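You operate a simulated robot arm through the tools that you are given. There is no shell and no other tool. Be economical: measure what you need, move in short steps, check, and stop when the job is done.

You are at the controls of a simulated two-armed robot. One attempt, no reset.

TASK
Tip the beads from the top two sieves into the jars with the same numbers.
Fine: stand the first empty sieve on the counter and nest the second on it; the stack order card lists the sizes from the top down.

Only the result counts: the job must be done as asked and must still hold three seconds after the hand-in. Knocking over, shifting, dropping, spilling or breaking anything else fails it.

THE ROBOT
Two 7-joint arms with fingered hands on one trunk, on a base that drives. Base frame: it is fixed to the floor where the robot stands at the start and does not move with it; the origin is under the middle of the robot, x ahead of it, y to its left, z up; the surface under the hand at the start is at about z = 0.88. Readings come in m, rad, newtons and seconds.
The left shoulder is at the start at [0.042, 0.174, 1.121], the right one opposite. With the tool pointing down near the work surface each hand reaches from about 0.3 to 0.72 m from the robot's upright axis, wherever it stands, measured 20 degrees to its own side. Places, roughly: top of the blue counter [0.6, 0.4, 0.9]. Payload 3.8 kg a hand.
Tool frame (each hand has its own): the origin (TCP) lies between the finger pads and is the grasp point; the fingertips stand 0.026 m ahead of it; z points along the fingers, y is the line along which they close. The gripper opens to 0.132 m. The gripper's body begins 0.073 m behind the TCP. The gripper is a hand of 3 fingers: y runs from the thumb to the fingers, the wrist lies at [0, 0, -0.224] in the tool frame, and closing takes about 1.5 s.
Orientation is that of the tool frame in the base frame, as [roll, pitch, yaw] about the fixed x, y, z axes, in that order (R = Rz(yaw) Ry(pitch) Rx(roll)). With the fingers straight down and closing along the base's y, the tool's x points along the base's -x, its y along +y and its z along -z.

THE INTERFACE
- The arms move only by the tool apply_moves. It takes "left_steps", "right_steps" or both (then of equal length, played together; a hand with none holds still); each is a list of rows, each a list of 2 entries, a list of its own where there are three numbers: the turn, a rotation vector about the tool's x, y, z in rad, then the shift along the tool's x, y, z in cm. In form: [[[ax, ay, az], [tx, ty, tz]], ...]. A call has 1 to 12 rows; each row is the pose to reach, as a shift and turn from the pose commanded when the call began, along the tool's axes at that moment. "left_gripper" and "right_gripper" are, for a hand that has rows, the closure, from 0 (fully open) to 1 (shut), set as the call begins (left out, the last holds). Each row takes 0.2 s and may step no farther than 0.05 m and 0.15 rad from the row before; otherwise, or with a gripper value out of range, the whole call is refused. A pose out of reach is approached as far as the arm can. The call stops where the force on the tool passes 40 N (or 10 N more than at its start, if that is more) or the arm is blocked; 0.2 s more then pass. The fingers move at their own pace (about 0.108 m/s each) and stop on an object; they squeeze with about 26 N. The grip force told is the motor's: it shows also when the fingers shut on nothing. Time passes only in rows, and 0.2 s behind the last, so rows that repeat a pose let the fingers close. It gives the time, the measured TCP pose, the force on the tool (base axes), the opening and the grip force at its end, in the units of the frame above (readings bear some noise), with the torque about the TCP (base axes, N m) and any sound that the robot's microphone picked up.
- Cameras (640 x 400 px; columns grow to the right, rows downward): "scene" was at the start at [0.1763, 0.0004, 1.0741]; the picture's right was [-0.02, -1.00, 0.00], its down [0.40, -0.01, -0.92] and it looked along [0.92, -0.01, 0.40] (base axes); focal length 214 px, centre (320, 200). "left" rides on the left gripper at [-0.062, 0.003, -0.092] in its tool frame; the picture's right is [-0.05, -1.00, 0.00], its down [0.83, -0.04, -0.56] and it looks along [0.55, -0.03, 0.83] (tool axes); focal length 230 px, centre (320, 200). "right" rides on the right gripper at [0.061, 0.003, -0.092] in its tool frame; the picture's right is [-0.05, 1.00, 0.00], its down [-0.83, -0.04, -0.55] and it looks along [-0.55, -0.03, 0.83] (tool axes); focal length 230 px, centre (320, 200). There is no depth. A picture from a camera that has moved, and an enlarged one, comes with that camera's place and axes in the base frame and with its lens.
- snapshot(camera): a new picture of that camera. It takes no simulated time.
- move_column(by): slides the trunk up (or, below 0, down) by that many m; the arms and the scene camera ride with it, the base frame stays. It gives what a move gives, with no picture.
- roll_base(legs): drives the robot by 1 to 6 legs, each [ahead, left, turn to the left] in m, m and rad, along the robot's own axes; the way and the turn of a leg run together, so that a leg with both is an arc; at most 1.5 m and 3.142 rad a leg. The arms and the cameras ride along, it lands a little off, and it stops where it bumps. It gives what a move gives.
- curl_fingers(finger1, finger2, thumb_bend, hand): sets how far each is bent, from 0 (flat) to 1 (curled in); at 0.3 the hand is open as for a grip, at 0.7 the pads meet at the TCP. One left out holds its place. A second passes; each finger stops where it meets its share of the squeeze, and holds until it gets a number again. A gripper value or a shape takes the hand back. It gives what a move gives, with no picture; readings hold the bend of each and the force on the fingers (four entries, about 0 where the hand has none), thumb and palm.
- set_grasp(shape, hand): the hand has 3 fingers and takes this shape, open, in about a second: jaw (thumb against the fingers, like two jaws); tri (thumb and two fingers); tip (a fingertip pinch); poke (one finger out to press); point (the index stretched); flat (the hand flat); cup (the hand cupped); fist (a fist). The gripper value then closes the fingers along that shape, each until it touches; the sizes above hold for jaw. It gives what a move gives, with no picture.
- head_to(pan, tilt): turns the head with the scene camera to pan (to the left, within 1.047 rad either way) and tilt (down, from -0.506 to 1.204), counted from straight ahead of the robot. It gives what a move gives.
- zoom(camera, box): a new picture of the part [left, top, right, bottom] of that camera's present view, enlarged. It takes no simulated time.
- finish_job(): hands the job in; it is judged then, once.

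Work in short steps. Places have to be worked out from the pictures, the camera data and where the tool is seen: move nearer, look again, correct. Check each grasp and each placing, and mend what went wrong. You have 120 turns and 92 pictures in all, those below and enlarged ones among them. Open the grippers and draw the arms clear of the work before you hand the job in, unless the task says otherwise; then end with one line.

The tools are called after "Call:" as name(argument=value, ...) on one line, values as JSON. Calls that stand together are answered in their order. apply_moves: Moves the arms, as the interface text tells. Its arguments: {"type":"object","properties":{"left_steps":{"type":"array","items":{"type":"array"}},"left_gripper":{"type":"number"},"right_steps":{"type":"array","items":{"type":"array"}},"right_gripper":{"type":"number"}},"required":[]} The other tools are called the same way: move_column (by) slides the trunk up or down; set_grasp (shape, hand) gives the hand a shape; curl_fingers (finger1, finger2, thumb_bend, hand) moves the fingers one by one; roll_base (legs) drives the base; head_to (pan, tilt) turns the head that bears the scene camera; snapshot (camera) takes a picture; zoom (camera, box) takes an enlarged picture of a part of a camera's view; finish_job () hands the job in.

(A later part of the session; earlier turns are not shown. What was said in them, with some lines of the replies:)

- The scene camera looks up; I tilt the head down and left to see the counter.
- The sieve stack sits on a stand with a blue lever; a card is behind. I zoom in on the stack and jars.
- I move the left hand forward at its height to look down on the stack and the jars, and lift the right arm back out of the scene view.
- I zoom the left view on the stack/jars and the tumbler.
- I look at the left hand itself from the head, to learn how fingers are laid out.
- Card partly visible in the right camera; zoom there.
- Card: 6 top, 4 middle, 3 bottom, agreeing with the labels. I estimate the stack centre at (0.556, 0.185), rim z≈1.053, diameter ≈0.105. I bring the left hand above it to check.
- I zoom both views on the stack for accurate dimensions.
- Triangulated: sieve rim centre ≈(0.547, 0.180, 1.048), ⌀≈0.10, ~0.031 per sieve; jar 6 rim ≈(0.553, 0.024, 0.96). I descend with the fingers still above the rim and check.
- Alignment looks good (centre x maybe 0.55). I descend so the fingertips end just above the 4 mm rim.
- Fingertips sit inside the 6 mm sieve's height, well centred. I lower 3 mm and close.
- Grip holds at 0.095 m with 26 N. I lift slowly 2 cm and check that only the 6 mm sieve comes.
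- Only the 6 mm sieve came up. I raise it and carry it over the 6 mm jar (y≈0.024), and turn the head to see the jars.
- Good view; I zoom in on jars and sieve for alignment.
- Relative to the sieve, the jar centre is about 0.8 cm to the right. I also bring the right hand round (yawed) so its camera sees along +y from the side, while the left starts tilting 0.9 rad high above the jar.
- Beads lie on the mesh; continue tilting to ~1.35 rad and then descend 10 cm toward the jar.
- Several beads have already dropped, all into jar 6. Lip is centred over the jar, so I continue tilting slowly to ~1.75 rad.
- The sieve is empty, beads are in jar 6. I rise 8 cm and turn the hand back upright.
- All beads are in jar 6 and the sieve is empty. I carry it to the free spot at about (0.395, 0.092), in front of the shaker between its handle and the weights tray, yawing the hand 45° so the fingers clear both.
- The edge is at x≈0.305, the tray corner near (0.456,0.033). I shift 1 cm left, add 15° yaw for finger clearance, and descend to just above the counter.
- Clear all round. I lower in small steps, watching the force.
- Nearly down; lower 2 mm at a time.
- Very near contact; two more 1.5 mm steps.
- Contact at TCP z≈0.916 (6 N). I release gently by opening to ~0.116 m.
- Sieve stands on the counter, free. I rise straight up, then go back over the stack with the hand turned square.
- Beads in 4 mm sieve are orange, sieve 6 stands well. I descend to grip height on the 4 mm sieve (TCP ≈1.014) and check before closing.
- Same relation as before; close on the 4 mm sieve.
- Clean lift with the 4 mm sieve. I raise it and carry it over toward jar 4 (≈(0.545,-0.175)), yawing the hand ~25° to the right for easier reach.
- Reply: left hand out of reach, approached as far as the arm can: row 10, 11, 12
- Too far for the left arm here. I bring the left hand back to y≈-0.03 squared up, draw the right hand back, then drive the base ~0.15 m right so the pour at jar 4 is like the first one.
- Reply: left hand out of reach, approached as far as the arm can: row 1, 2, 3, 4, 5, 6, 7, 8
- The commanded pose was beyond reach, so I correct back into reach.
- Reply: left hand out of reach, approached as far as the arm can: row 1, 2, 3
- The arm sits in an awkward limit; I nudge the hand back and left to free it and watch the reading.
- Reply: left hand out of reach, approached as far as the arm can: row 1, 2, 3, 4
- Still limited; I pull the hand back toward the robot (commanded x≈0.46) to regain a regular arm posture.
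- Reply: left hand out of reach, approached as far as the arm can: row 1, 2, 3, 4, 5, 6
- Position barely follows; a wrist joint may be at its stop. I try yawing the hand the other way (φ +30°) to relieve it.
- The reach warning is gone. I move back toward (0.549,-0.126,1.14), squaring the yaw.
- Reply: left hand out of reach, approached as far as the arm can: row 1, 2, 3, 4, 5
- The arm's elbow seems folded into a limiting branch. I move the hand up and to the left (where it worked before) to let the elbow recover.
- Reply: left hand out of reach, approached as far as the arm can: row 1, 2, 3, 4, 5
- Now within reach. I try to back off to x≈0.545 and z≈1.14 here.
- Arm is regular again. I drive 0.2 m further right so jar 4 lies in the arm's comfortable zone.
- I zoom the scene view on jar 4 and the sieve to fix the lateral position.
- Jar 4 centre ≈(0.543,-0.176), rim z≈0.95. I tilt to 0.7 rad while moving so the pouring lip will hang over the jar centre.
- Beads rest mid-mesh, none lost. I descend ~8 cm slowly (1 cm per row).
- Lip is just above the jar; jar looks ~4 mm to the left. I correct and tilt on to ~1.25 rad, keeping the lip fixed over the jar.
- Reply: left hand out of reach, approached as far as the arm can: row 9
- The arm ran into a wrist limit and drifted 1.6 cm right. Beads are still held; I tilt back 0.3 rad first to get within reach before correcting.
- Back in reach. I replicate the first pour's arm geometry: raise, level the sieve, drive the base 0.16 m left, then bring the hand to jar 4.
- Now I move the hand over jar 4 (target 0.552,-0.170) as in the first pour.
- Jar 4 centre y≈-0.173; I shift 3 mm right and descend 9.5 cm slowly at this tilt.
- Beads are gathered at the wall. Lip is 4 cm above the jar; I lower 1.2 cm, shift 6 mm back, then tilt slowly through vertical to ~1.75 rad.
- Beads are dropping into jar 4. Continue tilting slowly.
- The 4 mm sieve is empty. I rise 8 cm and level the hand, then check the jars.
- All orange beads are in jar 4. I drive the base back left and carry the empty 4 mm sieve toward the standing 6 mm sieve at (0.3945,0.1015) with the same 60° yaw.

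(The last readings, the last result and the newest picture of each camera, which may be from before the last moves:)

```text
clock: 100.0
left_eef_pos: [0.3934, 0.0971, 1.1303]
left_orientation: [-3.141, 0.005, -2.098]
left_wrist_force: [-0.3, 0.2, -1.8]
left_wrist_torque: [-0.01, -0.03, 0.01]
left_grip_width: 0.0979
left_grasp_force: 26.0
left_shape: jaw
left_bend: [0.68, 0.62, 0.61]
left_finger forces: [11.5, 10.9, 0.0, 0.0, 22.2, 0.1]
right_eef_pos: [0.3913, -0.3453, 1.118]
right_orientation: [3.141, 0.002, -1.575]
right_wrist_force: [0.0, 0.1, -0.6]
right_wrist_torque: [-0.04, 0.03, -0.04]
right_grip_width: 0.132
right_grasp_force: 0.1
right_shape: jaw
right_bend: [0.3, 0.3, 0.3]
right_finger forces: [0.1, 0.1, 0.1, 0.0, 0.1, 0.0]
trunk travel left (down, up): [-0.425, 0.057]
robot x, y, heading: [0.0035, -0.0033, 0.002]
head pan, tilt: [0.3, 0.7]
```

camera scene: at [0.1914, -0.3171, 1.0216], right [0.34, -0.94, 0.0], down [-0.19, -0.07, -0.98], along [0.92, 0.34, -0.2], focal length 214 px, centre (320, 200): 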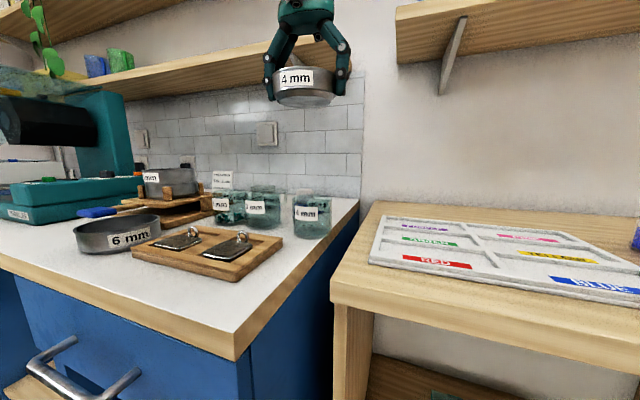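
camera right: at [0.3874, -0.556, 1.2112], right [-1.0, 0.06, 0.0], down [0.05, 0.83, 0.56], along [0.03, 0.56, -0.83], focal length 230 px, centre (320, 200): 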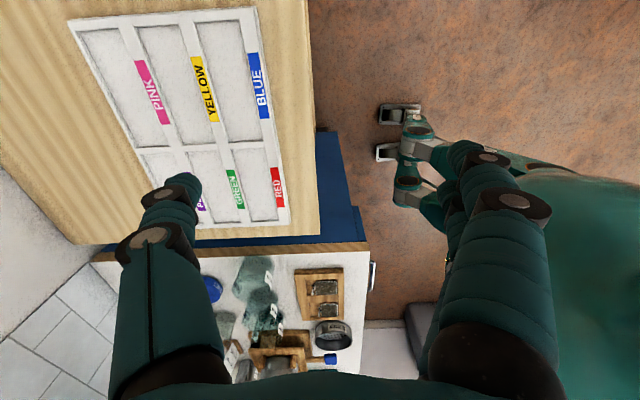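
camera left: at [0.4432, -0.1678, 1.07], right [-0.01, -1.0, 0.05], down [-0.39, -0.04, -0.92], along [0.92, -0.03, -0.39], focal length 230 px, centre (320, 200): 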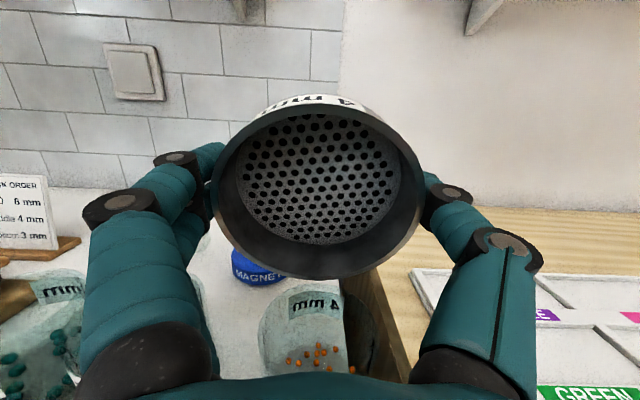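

I align and descend to ~2 cm above the nest, then look.

Call:
apply_moves(left_steps=[[[0, 0, 0], [-0.44, 0.14, 4]], [[0, 0, 0], [-0.44, 0.14, 8]], [[0, 0, 0], [-0.44, 0.14, 12]], [[0, 0, 0], [-0.44, 0.14, 15]], [[0, 0, 0], [-0.44, 0.14, 15]]])

Call:
zoom(camera="scene", box=[200, 20, 400, 165])

Call:
snapshot(camera="left")

```text
clock: 101.2
left_eef_pos: [0.3954, 0.1029, 0.9786]
left_orientation: [3.141, 0.003, -2.097]
left_wrist_force: [0.0, -0.7, -1.3]
left_wrist_torque: [0.02, 0.0, 0.0]
left_grip_width: 0.0978
left_grasp_force: 26.1
left_shape: jaw
left_bend: [0.68, 0.63, 0.61]
left_finger forces: [11.5, 10.9, 0.1, 0.1, 22.4, 0.0]
right_eef_pos: [0.3909, -0.3448, 1.119]
right_orientation: [-3.14, 0.001, -1.576]
right_wrist_force: [-0.2, -0.5, -0.2]
right_wrist_torque: [0.02, 0.0, 0.01]
right_grip_width: 0.132
right_grasp_force: 0.0
right_shape: jaw
right_bend: [0.3, 0.3, 0.3]
right_finger forces: [0.1, 0.1, 0.0, 0.1, 0.0, 0.0]
trunk travel left (down, up): [-0.425, 0.057]
robot x, y, heading: [0.0058, -0.003, 0.0]
head pan, tilt: [0.3, 0.7]
```

```text
2.76 times, centred on (300, 92) of scene
camera zoom: at [0.1844, 0.0239, 0.9762], right [0.3, -0.95, 0.0], down [-0.62, -0.19, -0.77], along [0.73, 0.23, -0.64], focal length 592 px, centre (375, 497)
```

zoom: 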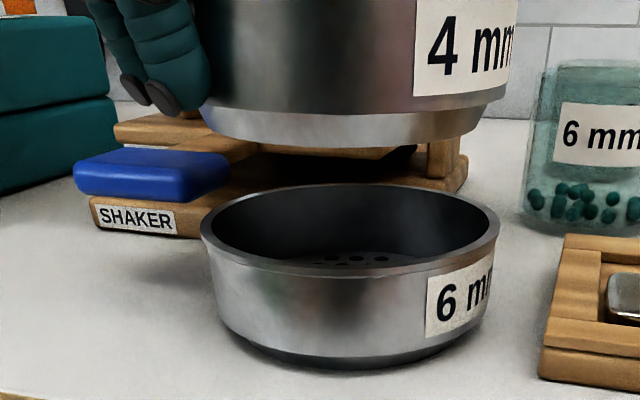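

```text
20 pictures are left
camera left: at [0.4234, 0.1578, 1.0707], right [0.89, -0.46, 0.0], down [-0.38, -0.74, 0.55], along [-0.25, -0.49, -0.83], focal length 230 px, centre (320, 200)
```

left: 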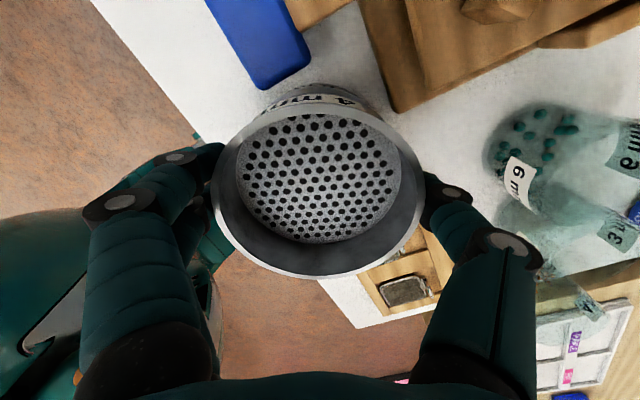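

The 4 mm sieve is aligned over the 6 mm one in both views. I descend 2 cm, then look from the side.

Call:
apply_moves(left_steps=[[[0, 0, 0], [0, 0, 0.7]], [[0, 0, 0], [0, 0, 1.4]], [[0, 0, 0], [0, 0, 2.0]], [[0, 0, 0], [0, 0, 2.0]]])

Call:
zoom(camera="scene", box=[200, 20, 400, 165])

```text
clock: 102.2
left_eef_pos: [0.3961, 0.1031, 0.959]
left_orientation: [3.142, 0.003, -2.098]
left_wrist_force: [0.3, -0.1, -1.4]
left_wrist_torque: [0.02, 0.02, 0.0]
left_grip_width: 0.0979
left_grasp_force: 25.6
left_shape: jaw
left_bend: [0.68, 0.63, 0.61]
left_finger forces: [11.5, 10.8, 0.0, 0.0, 22.3, 0.1]
right_eef_pos: [0.3918, -0.3444, 1.1189]
right_orientation: [-3.14, 0.001, -1.574]
right_wrist_force: [-0.5, 0.3, -0.3]
right_wrist_torque: [-0.01, 0.01, 0.02]
right_grip_width: 0.1317
right_grasp_force: 0.0
right_shape: jaw
right_bend: [0.3, 0.3, 0.3]
right_finger forces: [0.1, 0.0, 0.1, 0.0, 0.1, 0.0]
trunk travel left (down, up): [-0.425, 0.057]
robot x, y, heading: [0.0008, -0.0008, -0.001]
head pan, tilt: [0.3, 0.7]
```

```text
2.76 times, centred on (300, 92) of scene
camera zoom: at [0.1845, 0.024, 0.9762], right [0.3, -0.95, 0.0], down [-0.62, -0.19, -0.76], along [0.73, 0.23, -0.64], focal length 592 px, centre (375, 497)
```

zoom: 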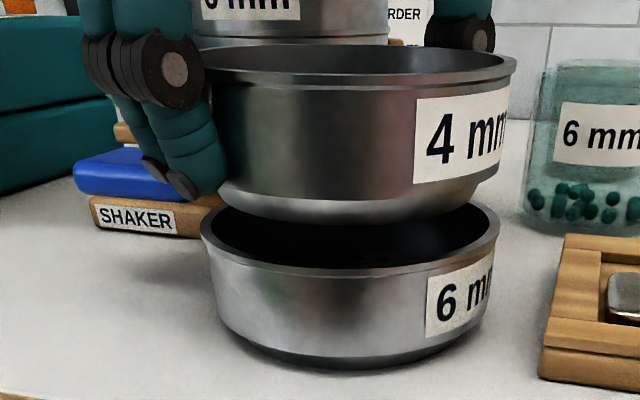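

Aligned in lateral view. I lower in 2–3 mm steps, checking force for seating.

Call:
apply_moves(left_steps=[[[0, 0, 0], [0, 0, 0.2]], [[0, 0, 0], [0, 0, 0.4]], [[0, 0, 0], [0, 0, 0.6]], [[0, 0, 0], [0, 0, 0.6]]])

Call:
zoom(camera="scene", box=[200, 20, 400, 165])

```text
clock: 103.2
left_eef_pos: [0.3965, 0.1031, 0.9535]
left_orientation: [3.141, 0.003, -2.096]
left_wrist_force: [0.5, -0.2, -0.6]
left_wrist_torque: [0.02, -0.01, 0.0]
left_grip_width: 0.0977
left_grasp_force: 25.6
left_shape: jaw
left_bend: [0.68, 0.63, 0.61]
left_finger forces: [11.5, 10.8, 0.0, 0.1, 22.4, 0.0]
right_eef_pos: [0.3905, -0.3455, 1.1191]
right_orientation: [-3.141, 0.002, -1.573]
right_wrist_force: [0.6, -0.4, 0.4]
right_wrist_torque: [0.02, -0.01, 0.01]
right_grip_width: 0.132
right_grasp_force: 0.0
right_shape: jaw
right_bend: [0.3, 0.3, 0.3]
right_finger forces: [0.0, 0.0, 0.0, 0.0, 0.0, 0.0]
trunk travel left (down, up): [-0.425, 0.057]
robot x, y, heading: [-0.0018, -0.0008, 0.002]
head pan, tilt: [0.3, 0.7]
```

```text
2.76 times, centred on (300, 92) of scene
camera zoom: at [0.1845, 0.024, 0.9761], right [0.3, -0.95, 0.0], down [-0.62, -0.19, -0.76], along [0.73, 0.23, -0.64], focal length 592 px, centre (375, 497)
```

zoom: 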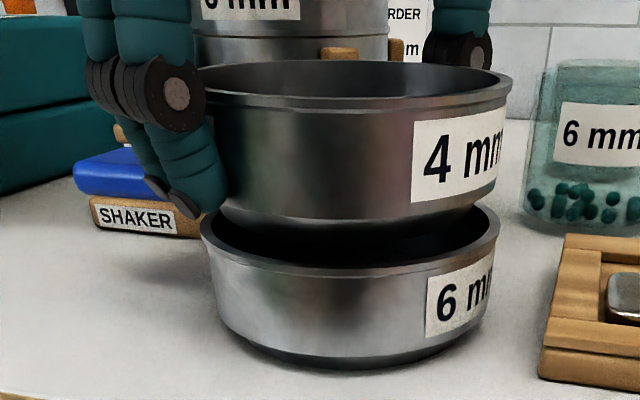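

Skirt is just entering; readings and view suggest it is ~2–3 mm too far from the camera, so I shift back 2 mm in x and y and lower 6 mm more.

Call:
apply_moves(left_steps=[[[0, 0, 0], [0.27, 0.07, 0]], [[0, 0, 0], [0.27, 0.07, 0.2]], [[0, 0, 0], [0.27, 0.07, 0.4]], [[0, 0, 0], [0.27, 0.07, 0.4]]])

Call:
zoom(camera="scene", box=[200, 20, 400, 165])

```text
clock: 104.2
left_eef_pos: [0.3939, 0.1017, 0.9493]
left_orientation: [-3.141, 0.005, -2.096]
left_wrist_force: [0.6, 0.2, -1.0]
left_wrist_torque: [0.02, -0.01, 0.0]
left_grip_width: 0.0977
left_grasp_force: 26.2
left_shape: jaw
left_bend: [0.68, 0.63, 0.61]
left_finger forces: [11.5, 10.8, 0.0, 0.1, 22.3, 0.1]
right_eef_pos: [0.3913, -0.3439, 1.1191]
right_orientation: [-3.14, 0.003, -1.573]
right_wrist_force: [-0.1, 0.5, -0.9]
right_wrist_torque: [0.0, 0.0, -0.02]
right_grip_width: 0.1321
right_grasp_force: 0.0
right_shape: jaw
right_bend: [0.3, 0.3, 0.3]
right_finger forces: [0.0, 0.1, 0.0, 0.0, 0.0, 0.0]
trunk travel left (down, up): [-0.425, 0.057]
robot x, y, heading: [-0.0012, -0.0059, 0.0]
head pan, tilt: [0.3, 0.7]
```

```text
2.76 times, centred on (300, 92) of scene
camera zoom: at [0.1845, 0.024, 0.9761], right [0.3, -0.95, 0.0], down [-0.62, -0.19, -0.76], along [0.73, 0.23, -0.64], focal length 592 px, centre (375, 497)
```

zoom: 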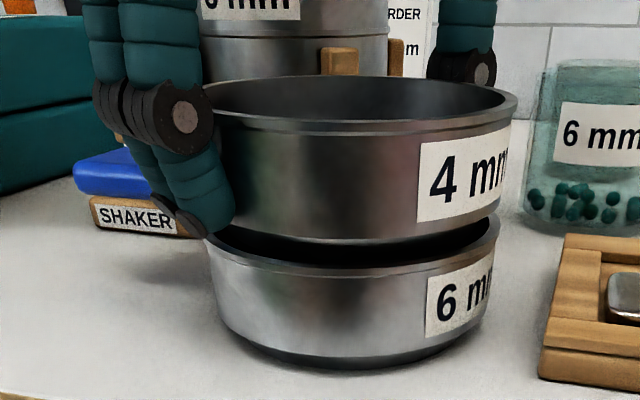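

No contact, well aligned. Lower on in 2 mm steps.

Call:
apply_moves(left_steps=[[[0, 0, 0], [0, 0, 0.2]], [[0, 0, 0], [0, 0, 0.4]], [[0, 0, 0], [0, 0, 0.4]]])

Call:
zoom(camera="scene", box=[200, 20, 400, 165])

```text
clock: 105.0
left_eef_pos: [0.394, 0.1004, 0.9461]
left_orientation: [3.141, 0.005, -2.096]
left_wrist_force: [0.0, 0.7, -0.8]
left_wrist_torque: [-0.01, -0.03, 0.01]
left_grip_width: 0.098
left_grasp_force: 25.9
left_shape: jaw
left_bend: [0.68, 0.63, 0.61]
left_finger forces: [11.4, 10.8, 0.0, 0.0, 22.3, 0.0]
right_eef_pos: [0.3919, -0.3451, 1.1192]
right_orientation: [-3.141, 0.003, -1.573]
right_wrist_force: [-0.1, -0.2, -0.2]
right_wrist_torque: [-0.02, 0.04, -0.02]
right_grip_width: 0.1321
right_grasp_force: 0.0
right_shape: jaw
right_bend: [0.3, 0.3, 0.3]
right_finger forces: [0.0, 0.0, 0.0, 0.1, 0.0, 0.0]
trunk travel left (down, up): [-0.425, 0.057]
robot x, y, heading: [-0.0002, -0.0019, -0.002]
head pan, tilt: [0.3, 0.7]
```

```text
2.76 times, centred on (300, 92) of scene
camera zoom: at [0.1845, 0.024, 0.9761], right [0.3, -0.95, 0.0], down [-0.62, -0.19, -0.76], along [0.73, 0.23, -0.64], focal length 592 px, centre (375, 497)
```

zoom: 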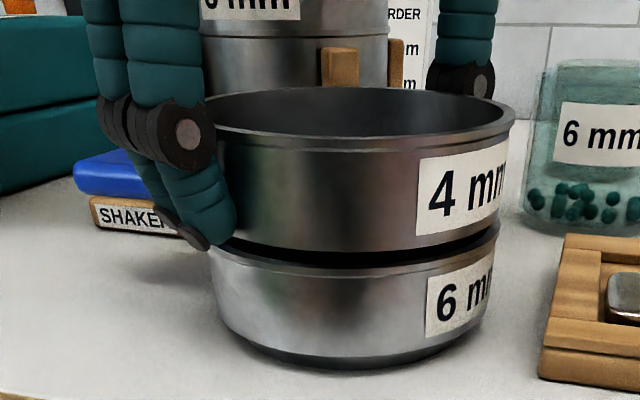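

About 4 mm remain. Two more calls of 2 mm.

Call:
apply_moves(left_steps=[[[0, 0, 0], [0, 0, 0.1]], [[0, 0, 0], [0, 0, 0.2]], [[0, 0, 0], [0, 0, 0.2]]])

Call:
apply_moves(left_steps=[[[0, 0, 0], [0, 0, 0.1]], [[0, 0, 0], [0, 0, 0.15]], [[0, 0, 0], [0, 0, 0.15]]])

Call:
zoom(camera="scene", box=[200, 20, 400, 165])

```text
clock: 105.8
left_eef_pos: [0.3938, 0.0999, 0.9438]
left_orientation: [3.14, 0.004, -2.093]
left_wrist_force: [-0.3, 0.6, -0.6]
left_wrist_torque: [0.0, 0.0, 0.03]
left_grip_width: 0.0979
left_grasp_force: 25.7
left_shape: jaw
left_bend: [0.68, 0.63, 0.61]
left_finger forces: [11.4, 10.8, 0.0, 0.0, 22.3, 0.0]
right_eef_pos: [0.3916, -0.3453, 1.12]
right_orientation: [-3.139, 0.0, -1.575]
right_wrist_force: [0.2, -0.1, 0.4]
right_wrist_torque: [-0.01, -0.02, -0.03]
right_grip_width: 0.1318
right_grasp_force: 0.2
right_shape: jaw
right_bend: [0.3, 0.3, 0.3]
right_finger forces: [0.0, 0.0, 0.1, 0.0, 0.0, 0.1]
trunk travel left (down, up): [-0.425, 0.057]
robot x, y, heading: [0.0007, -0.0031, -0.002]
head pan, tilt: [0.3, 0.7]
```

```text
clock: 106.6
left_eef_pos: [0.3935, 0.1012, 0.9422]
left_orientation: [3.141, 0.003, -2.097]
left_wrist_force: [-0.5, 0.1, -0.4]
left_wrist_torque: [-0.02, 0.0, 0.02]
left_grip_width: 0.098
left_grasp_force: 26.1
left_shape: jaw
left_bend: [0.68, 0.63, 0.61]
left_finger forces: [11.3, 10.8, 0.0, 0.0, 22.3, 0.0]
right_eef_pos: [0.392, -0.3455, 1.1205]
right_orientation: [-3.14, 0.002, -1.573]
right_wrist_force: [1.0, 0.2, -0.2]
right_wrist_torque: [-0.04, -0.01, -0.04]
right_grip_width: 0.132
right_grasp_force: 0.0
right_shape: jaw
right_bend: [0.3, 0.3, 0.3]
right_finger forces: [0.0, 0.0, 0.0, 0.0, 0.1, 0.0]
trunk travel left (down, up): [-0.425, 0.057]
robot x, y, heading: [0.0004, 0.0009, 0.001]
head pan, tilt: [0.3, 0.7]
```

```text
2.76 times, centred on (300, 92) of scene
camera zoom: at [0.1845, 0.024, 0.9761], right [0.3, -0.95, 0.0], down [-0.62, -0.19, -0.76], along [0.73, 0.23, -0.64], focal length 592 px, centre (375, 497)
```

zoom: 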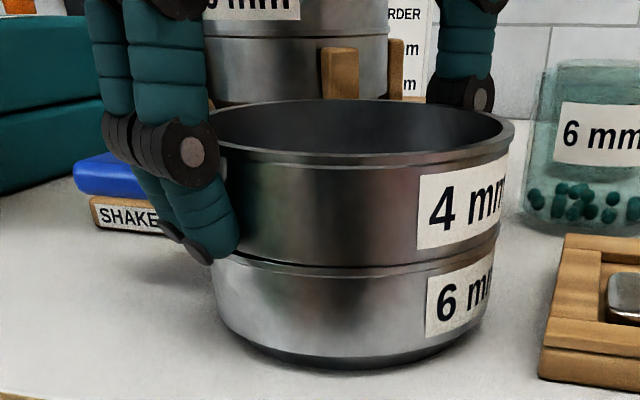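

Practically seated; one last 1.5 mm to feel contact.

Call:
apply_moves(left_steps=[[[0, 0, 0], [0, 0, 0.1]], [[0, 0, 0], [0, 0, 0.15]], [[0, 0, 0], [0, 0, 0.15]]])

```text
clock: 107.4
left_eef_pos: [0.3945, 0.1005, 0.9428]
left_orientation: [-3.141, 0.004, -2.096]
left_wrist_force: [1.9, 0.1, 3.5]
left_wrist_torque: [0.02, 0.0, 0.01]
left_grip_width: 0.0976
left_grasp_force: 25.9
left_shape: jaw
left_bend: [0.68, 0.63, 0.61]
left_finger forces: [11.4, 10.9, 0.1, 0.1, 22.7, 0.1]
right_eef_pos: [0.3923, -0.3447, 1.1193]
right_orientation: [-3.14, 0.002, -1.575]
right_wrist_force: [1.1, 0.5, -0.1]
right_wrist_torque: [0.01, -0.01, 0.0]
right_grip_width: 0.1323
right_grasp_force: 0.1
right_shape: jaw
right_bend: [0.3, 0.3, 0.3]
right_finger forces: [0.1, 0.0, 0.0, 0.0, 0.0, 0.1]
trunk travel left (down, up): [-0.425, 0.057]
robot x, y, heading: [-0.0015, -0.0015, 0.003]
head pan, tilt: [0.3, 0.7]
```

Contact (3.5 N): seated. I release to ~0.118 m.

Call:
apply_moves(left_gripper=0.1, left_steps=[[[0, 0, 0], [0, 0, 0]], [[0, 0, 0], [0, 0, 0]], [[0, 0, 0], [0, 0, 0]], [[0, 0, 0], [0, 0, 0]]])

Call:
zoom(camera="scene", box=[200, 20, 400, 165])

```text
clock: 108.4
left_eef_pos: [0.3933, 0.1006, 0.9401]
left_orientation: [3.141, 0.003, -2.096]
left_wrist_force: [0.3, 1.5, -0.5]
left_wrist_torque: [0.0, -0.01, 0.01]
left_grip_width: 0.1188
left_grasp_force: 0.0
left_shape: jaw
left_bend: [0.48, 0.48, 0.44]
left_finger forces: [0.1, 0.0, 0.1, 0.0, 0.0, 0.1]
right_eef_pos: [0.3923, -0.3445, 1.1196]
right_orientation: [-3.141, 0.001, -1.574]
right_wrist_force: [-0.5, -1.0, -0.3]
right_wrist_torque: [-0.01, 0.0, 0.01]
right_grip_width: 0.1317
right_grasp_force: 0.0
right_shape: jaw
right_bend: [0.3, 0.3, 0.3]
right_finger forces: [0.0, 0.0, 0.1, 0.0, 0.1, 0.0]
trunk travel left (down, up): [-0.425, 0.057]
robot x, y, heading: [-0.0001, -0.0025, -0.001]
head pan, tilt: [0.3, 0.7]
```

```text
2.76 times, centred on (300, 92) of scene
camera zoom: at [0.1845, 0.024, 0.9761], right [0.3, -0.95, 0.0], down [-0.62, -0.19, -0.76], along [0.73, 0.23, -0.64], focal length 592 px, centre (375, 497)
```

zoom: 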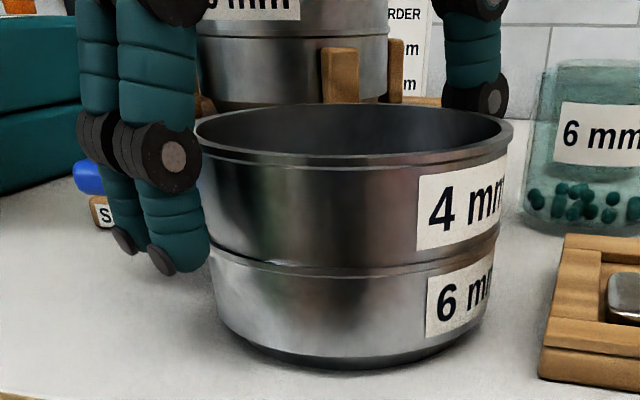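

Nested level. I withdraw straight up, then back off and look at the whole scene.

Call:
apply_moves(left_steps=[[[0, 0, 0], [0, 0, -2]], [[0, 0, 0], [0, 0, -5]], [[0, 0, 0], [0, 0, -9]], [[0, 0, 0], [0, 0, -13]], [[0, 0, 0], [0, 0, -17]], [[0, 0, 0], [0, 0, -21]], [[0, 0, 0], [0, 0, -24]]])

Call:
apply_moves(left_gripper=0, left_steps=[[[0, 0, 0.12], [-2, 3, 0]], [[0, 0, 0.24], [-4, 6, 0]], [[0, 0, 0.36], [-6, 9, 0]], [[0, 0, 0.48], [-8, 12, 0]], [[0, 0, 0.6], [-10, 15, -2]], [[0, 0, 0.6], [-10, 15, -2]]])

Call:
head_to(pan=0.1, tilt=0.5)

Call:
snapshot(camera="scene")

Call:
snapshot(camera="left")

```text
clock: 110.0
left_eef_pos: [0.3937, 0.1012, 1.1818]
left_orientation: [-3.141, 0.004, -2.095]
left_wrist_force: [-0.3, 0.2, -0.4]
left_wrist_torque: [0.01, 0.02, -0.03]
left_grip_width: 0.1187
left_grasp_force: 0.1
left_shape: jaw
left_bend: [0.48, 0.48, 0.44]
left_finger forces: [0.1, 0.0, 0.0, 0.0, 0.0, 0.0]
right_eef_pos: [0.3909, -0.3449, 1.1193]
right_orientation: [-3.139, 0.001, -1.573]
right_wrist_force: [-0.2, 0.1, -0.3]
right_wrist_torque: [0.0, -0.01, 0.05]
right_grip_width: 0.132
right_grasp_force: 0.1
right_shape: jaw
right_bend: [0.3, 0.3, 0.3]
right_finger forces: [0.0, 0.0, 0.0, 0.0, 0.0, 0.0]
trunk travel left (down, up): [-0.425, 0.057]
robot x, y, heading: [-0.0022, -0.0036, 0.002]
head pan, tilt: [0.3, 0.7]
```

```text
clock: 111.4
left_eef_pos: [0.3132, 0.2607, 1.1994]
left_orientation: [3.14, 0.001, -2.697]
left_wrist_force: [0.3, -0.4, 0.1]
left_wrist_torque: [0.01, -0.03, -0.01]
left_grip_width: 0.1318
left_grasp_force: 0.1
left_shape: jaw
left_bend: [0.3, 0.3, 0.3]
left_finger forces: [0.0, 0.0, 0.0, 0.0, 0.1, 0.1]
right_eef_pos: [0.3914, -0.3453, 1.1184]
right_orientation: [-3.141, 0.002, -1.575]
right_wrist_force: [0.0, 0.2, 0.1]
right_wrist_torque: [0.03, -0.01, -0.01]
right_grip_width: 0.1318
right_grasp_force: 0.0
right_shape: jaw
right_bend: [0.3, 0.3, 0.3]
right_finger forces: [0.0, 0.0, 0.0, 0.0, 0.1, 0.0]
trunk travel left (down, up): [-0.425, 0.057]
robot x, y, heading: [-0.0029, -0.0013, 0.008]
head pan, tilt: [0.3, 0.7]
```

```text
clock: 112.2
left_eef_pos: [0.3118, 0.2609, 1.2008]
left_orientation: [3.138, 0.003, -2.697]
left_wrist_force: [0.3, 0.8, 0.2]
left_wrist_torque: [0.02, 0.01, 0.01]
left_grip_width: 0.132
left_grasp_force: 0.0
left_shape: jaw
left_bend: [0.3, 0.3, 0.3]
left_finger forces: [0.0, 0.1, 0.0, 0.0, 0.0, 0.1]
right_eef_pos: [0.3919, -0.3457, 1.12]
right_orientation: [-3.139, 0.003, -1.575]
right_wrist_force: [0.3, -0.3, 0.3]
right_wrist_torque: [0.03, 0.0, 0.02]
right_grip_width: 0.1318
right_grasp_force: 0.0
right_shape: jaw
right_bend: [0.3, 0.3, 0.3]
right_finger forces: [0.0, 0.1, 0.0, 0.0, 0.0, 0.0]
trunk travel left (down, up): [-0.425, 0.057]
robot x, y, heading: [0.0002, -0.0018, 0.003]
head pan, tilt: [0.099, 0.499]
```

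```text
13 pictures are left
camera scene: at [0.1938, 0.008, 0.9938], right [0.1, -0.99, 0.0], down [-0.48, -0.05, -0.88], along [0.87, 0.09, -0.48], focal length 214 px, centre (320, 200)
```

scene: 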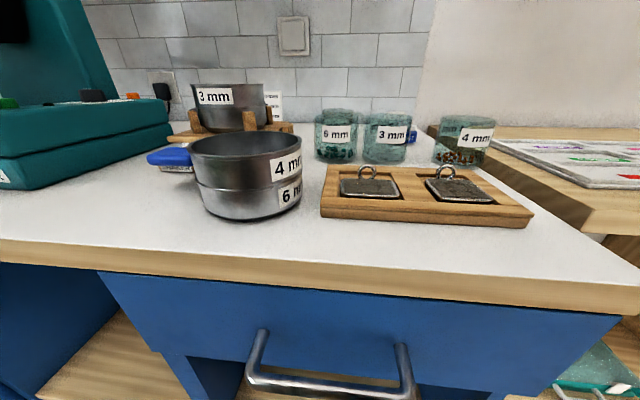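

```text
12 pictures are left
camera left: at [0.3657, 0.2899, 1.2929], right [0.48, -0.88, 0.0], down [-0.73, -0.4, 0.55], along [-0.49, -0.26, -0.83], focal length 230 px, centre (320, 200)
```

left: 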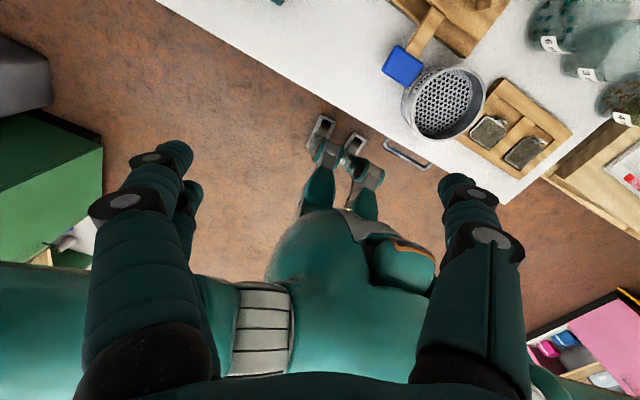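

Everything is in place; one close look at the jars for stray beads.

Call:
zoom(camera="scene", box=[300, 90, 540, 240])

```text
2.67 times, centred on (420, 165) of scene
camera zoom: at [0.1938, 0.008, 0.9938], right [0.1, -0.99, 0.0], down [-0.48, -0.05, -0.88], along [0.87, 0.09, -0.48], focal length 572 px, centre (53, 293)
```

zoom: 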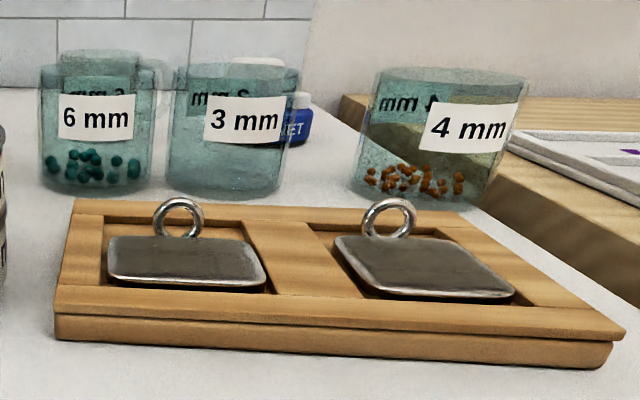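

The beads are in their jars, no strays are visible, the stack is nested and the arms are clear; I hand it in.

Call:
finish_job()

```text
The job is handed in.
```

I tipped the 6 mm beads into the 6 mm jar and the 4 mm beads into the 4 mm jar. The empty 4 mm sieve is nested on the empty 6 mm sieve on the counter. I saw no stray beads in the last close-up of the jars, and both arms were drawn clear before I handed in.
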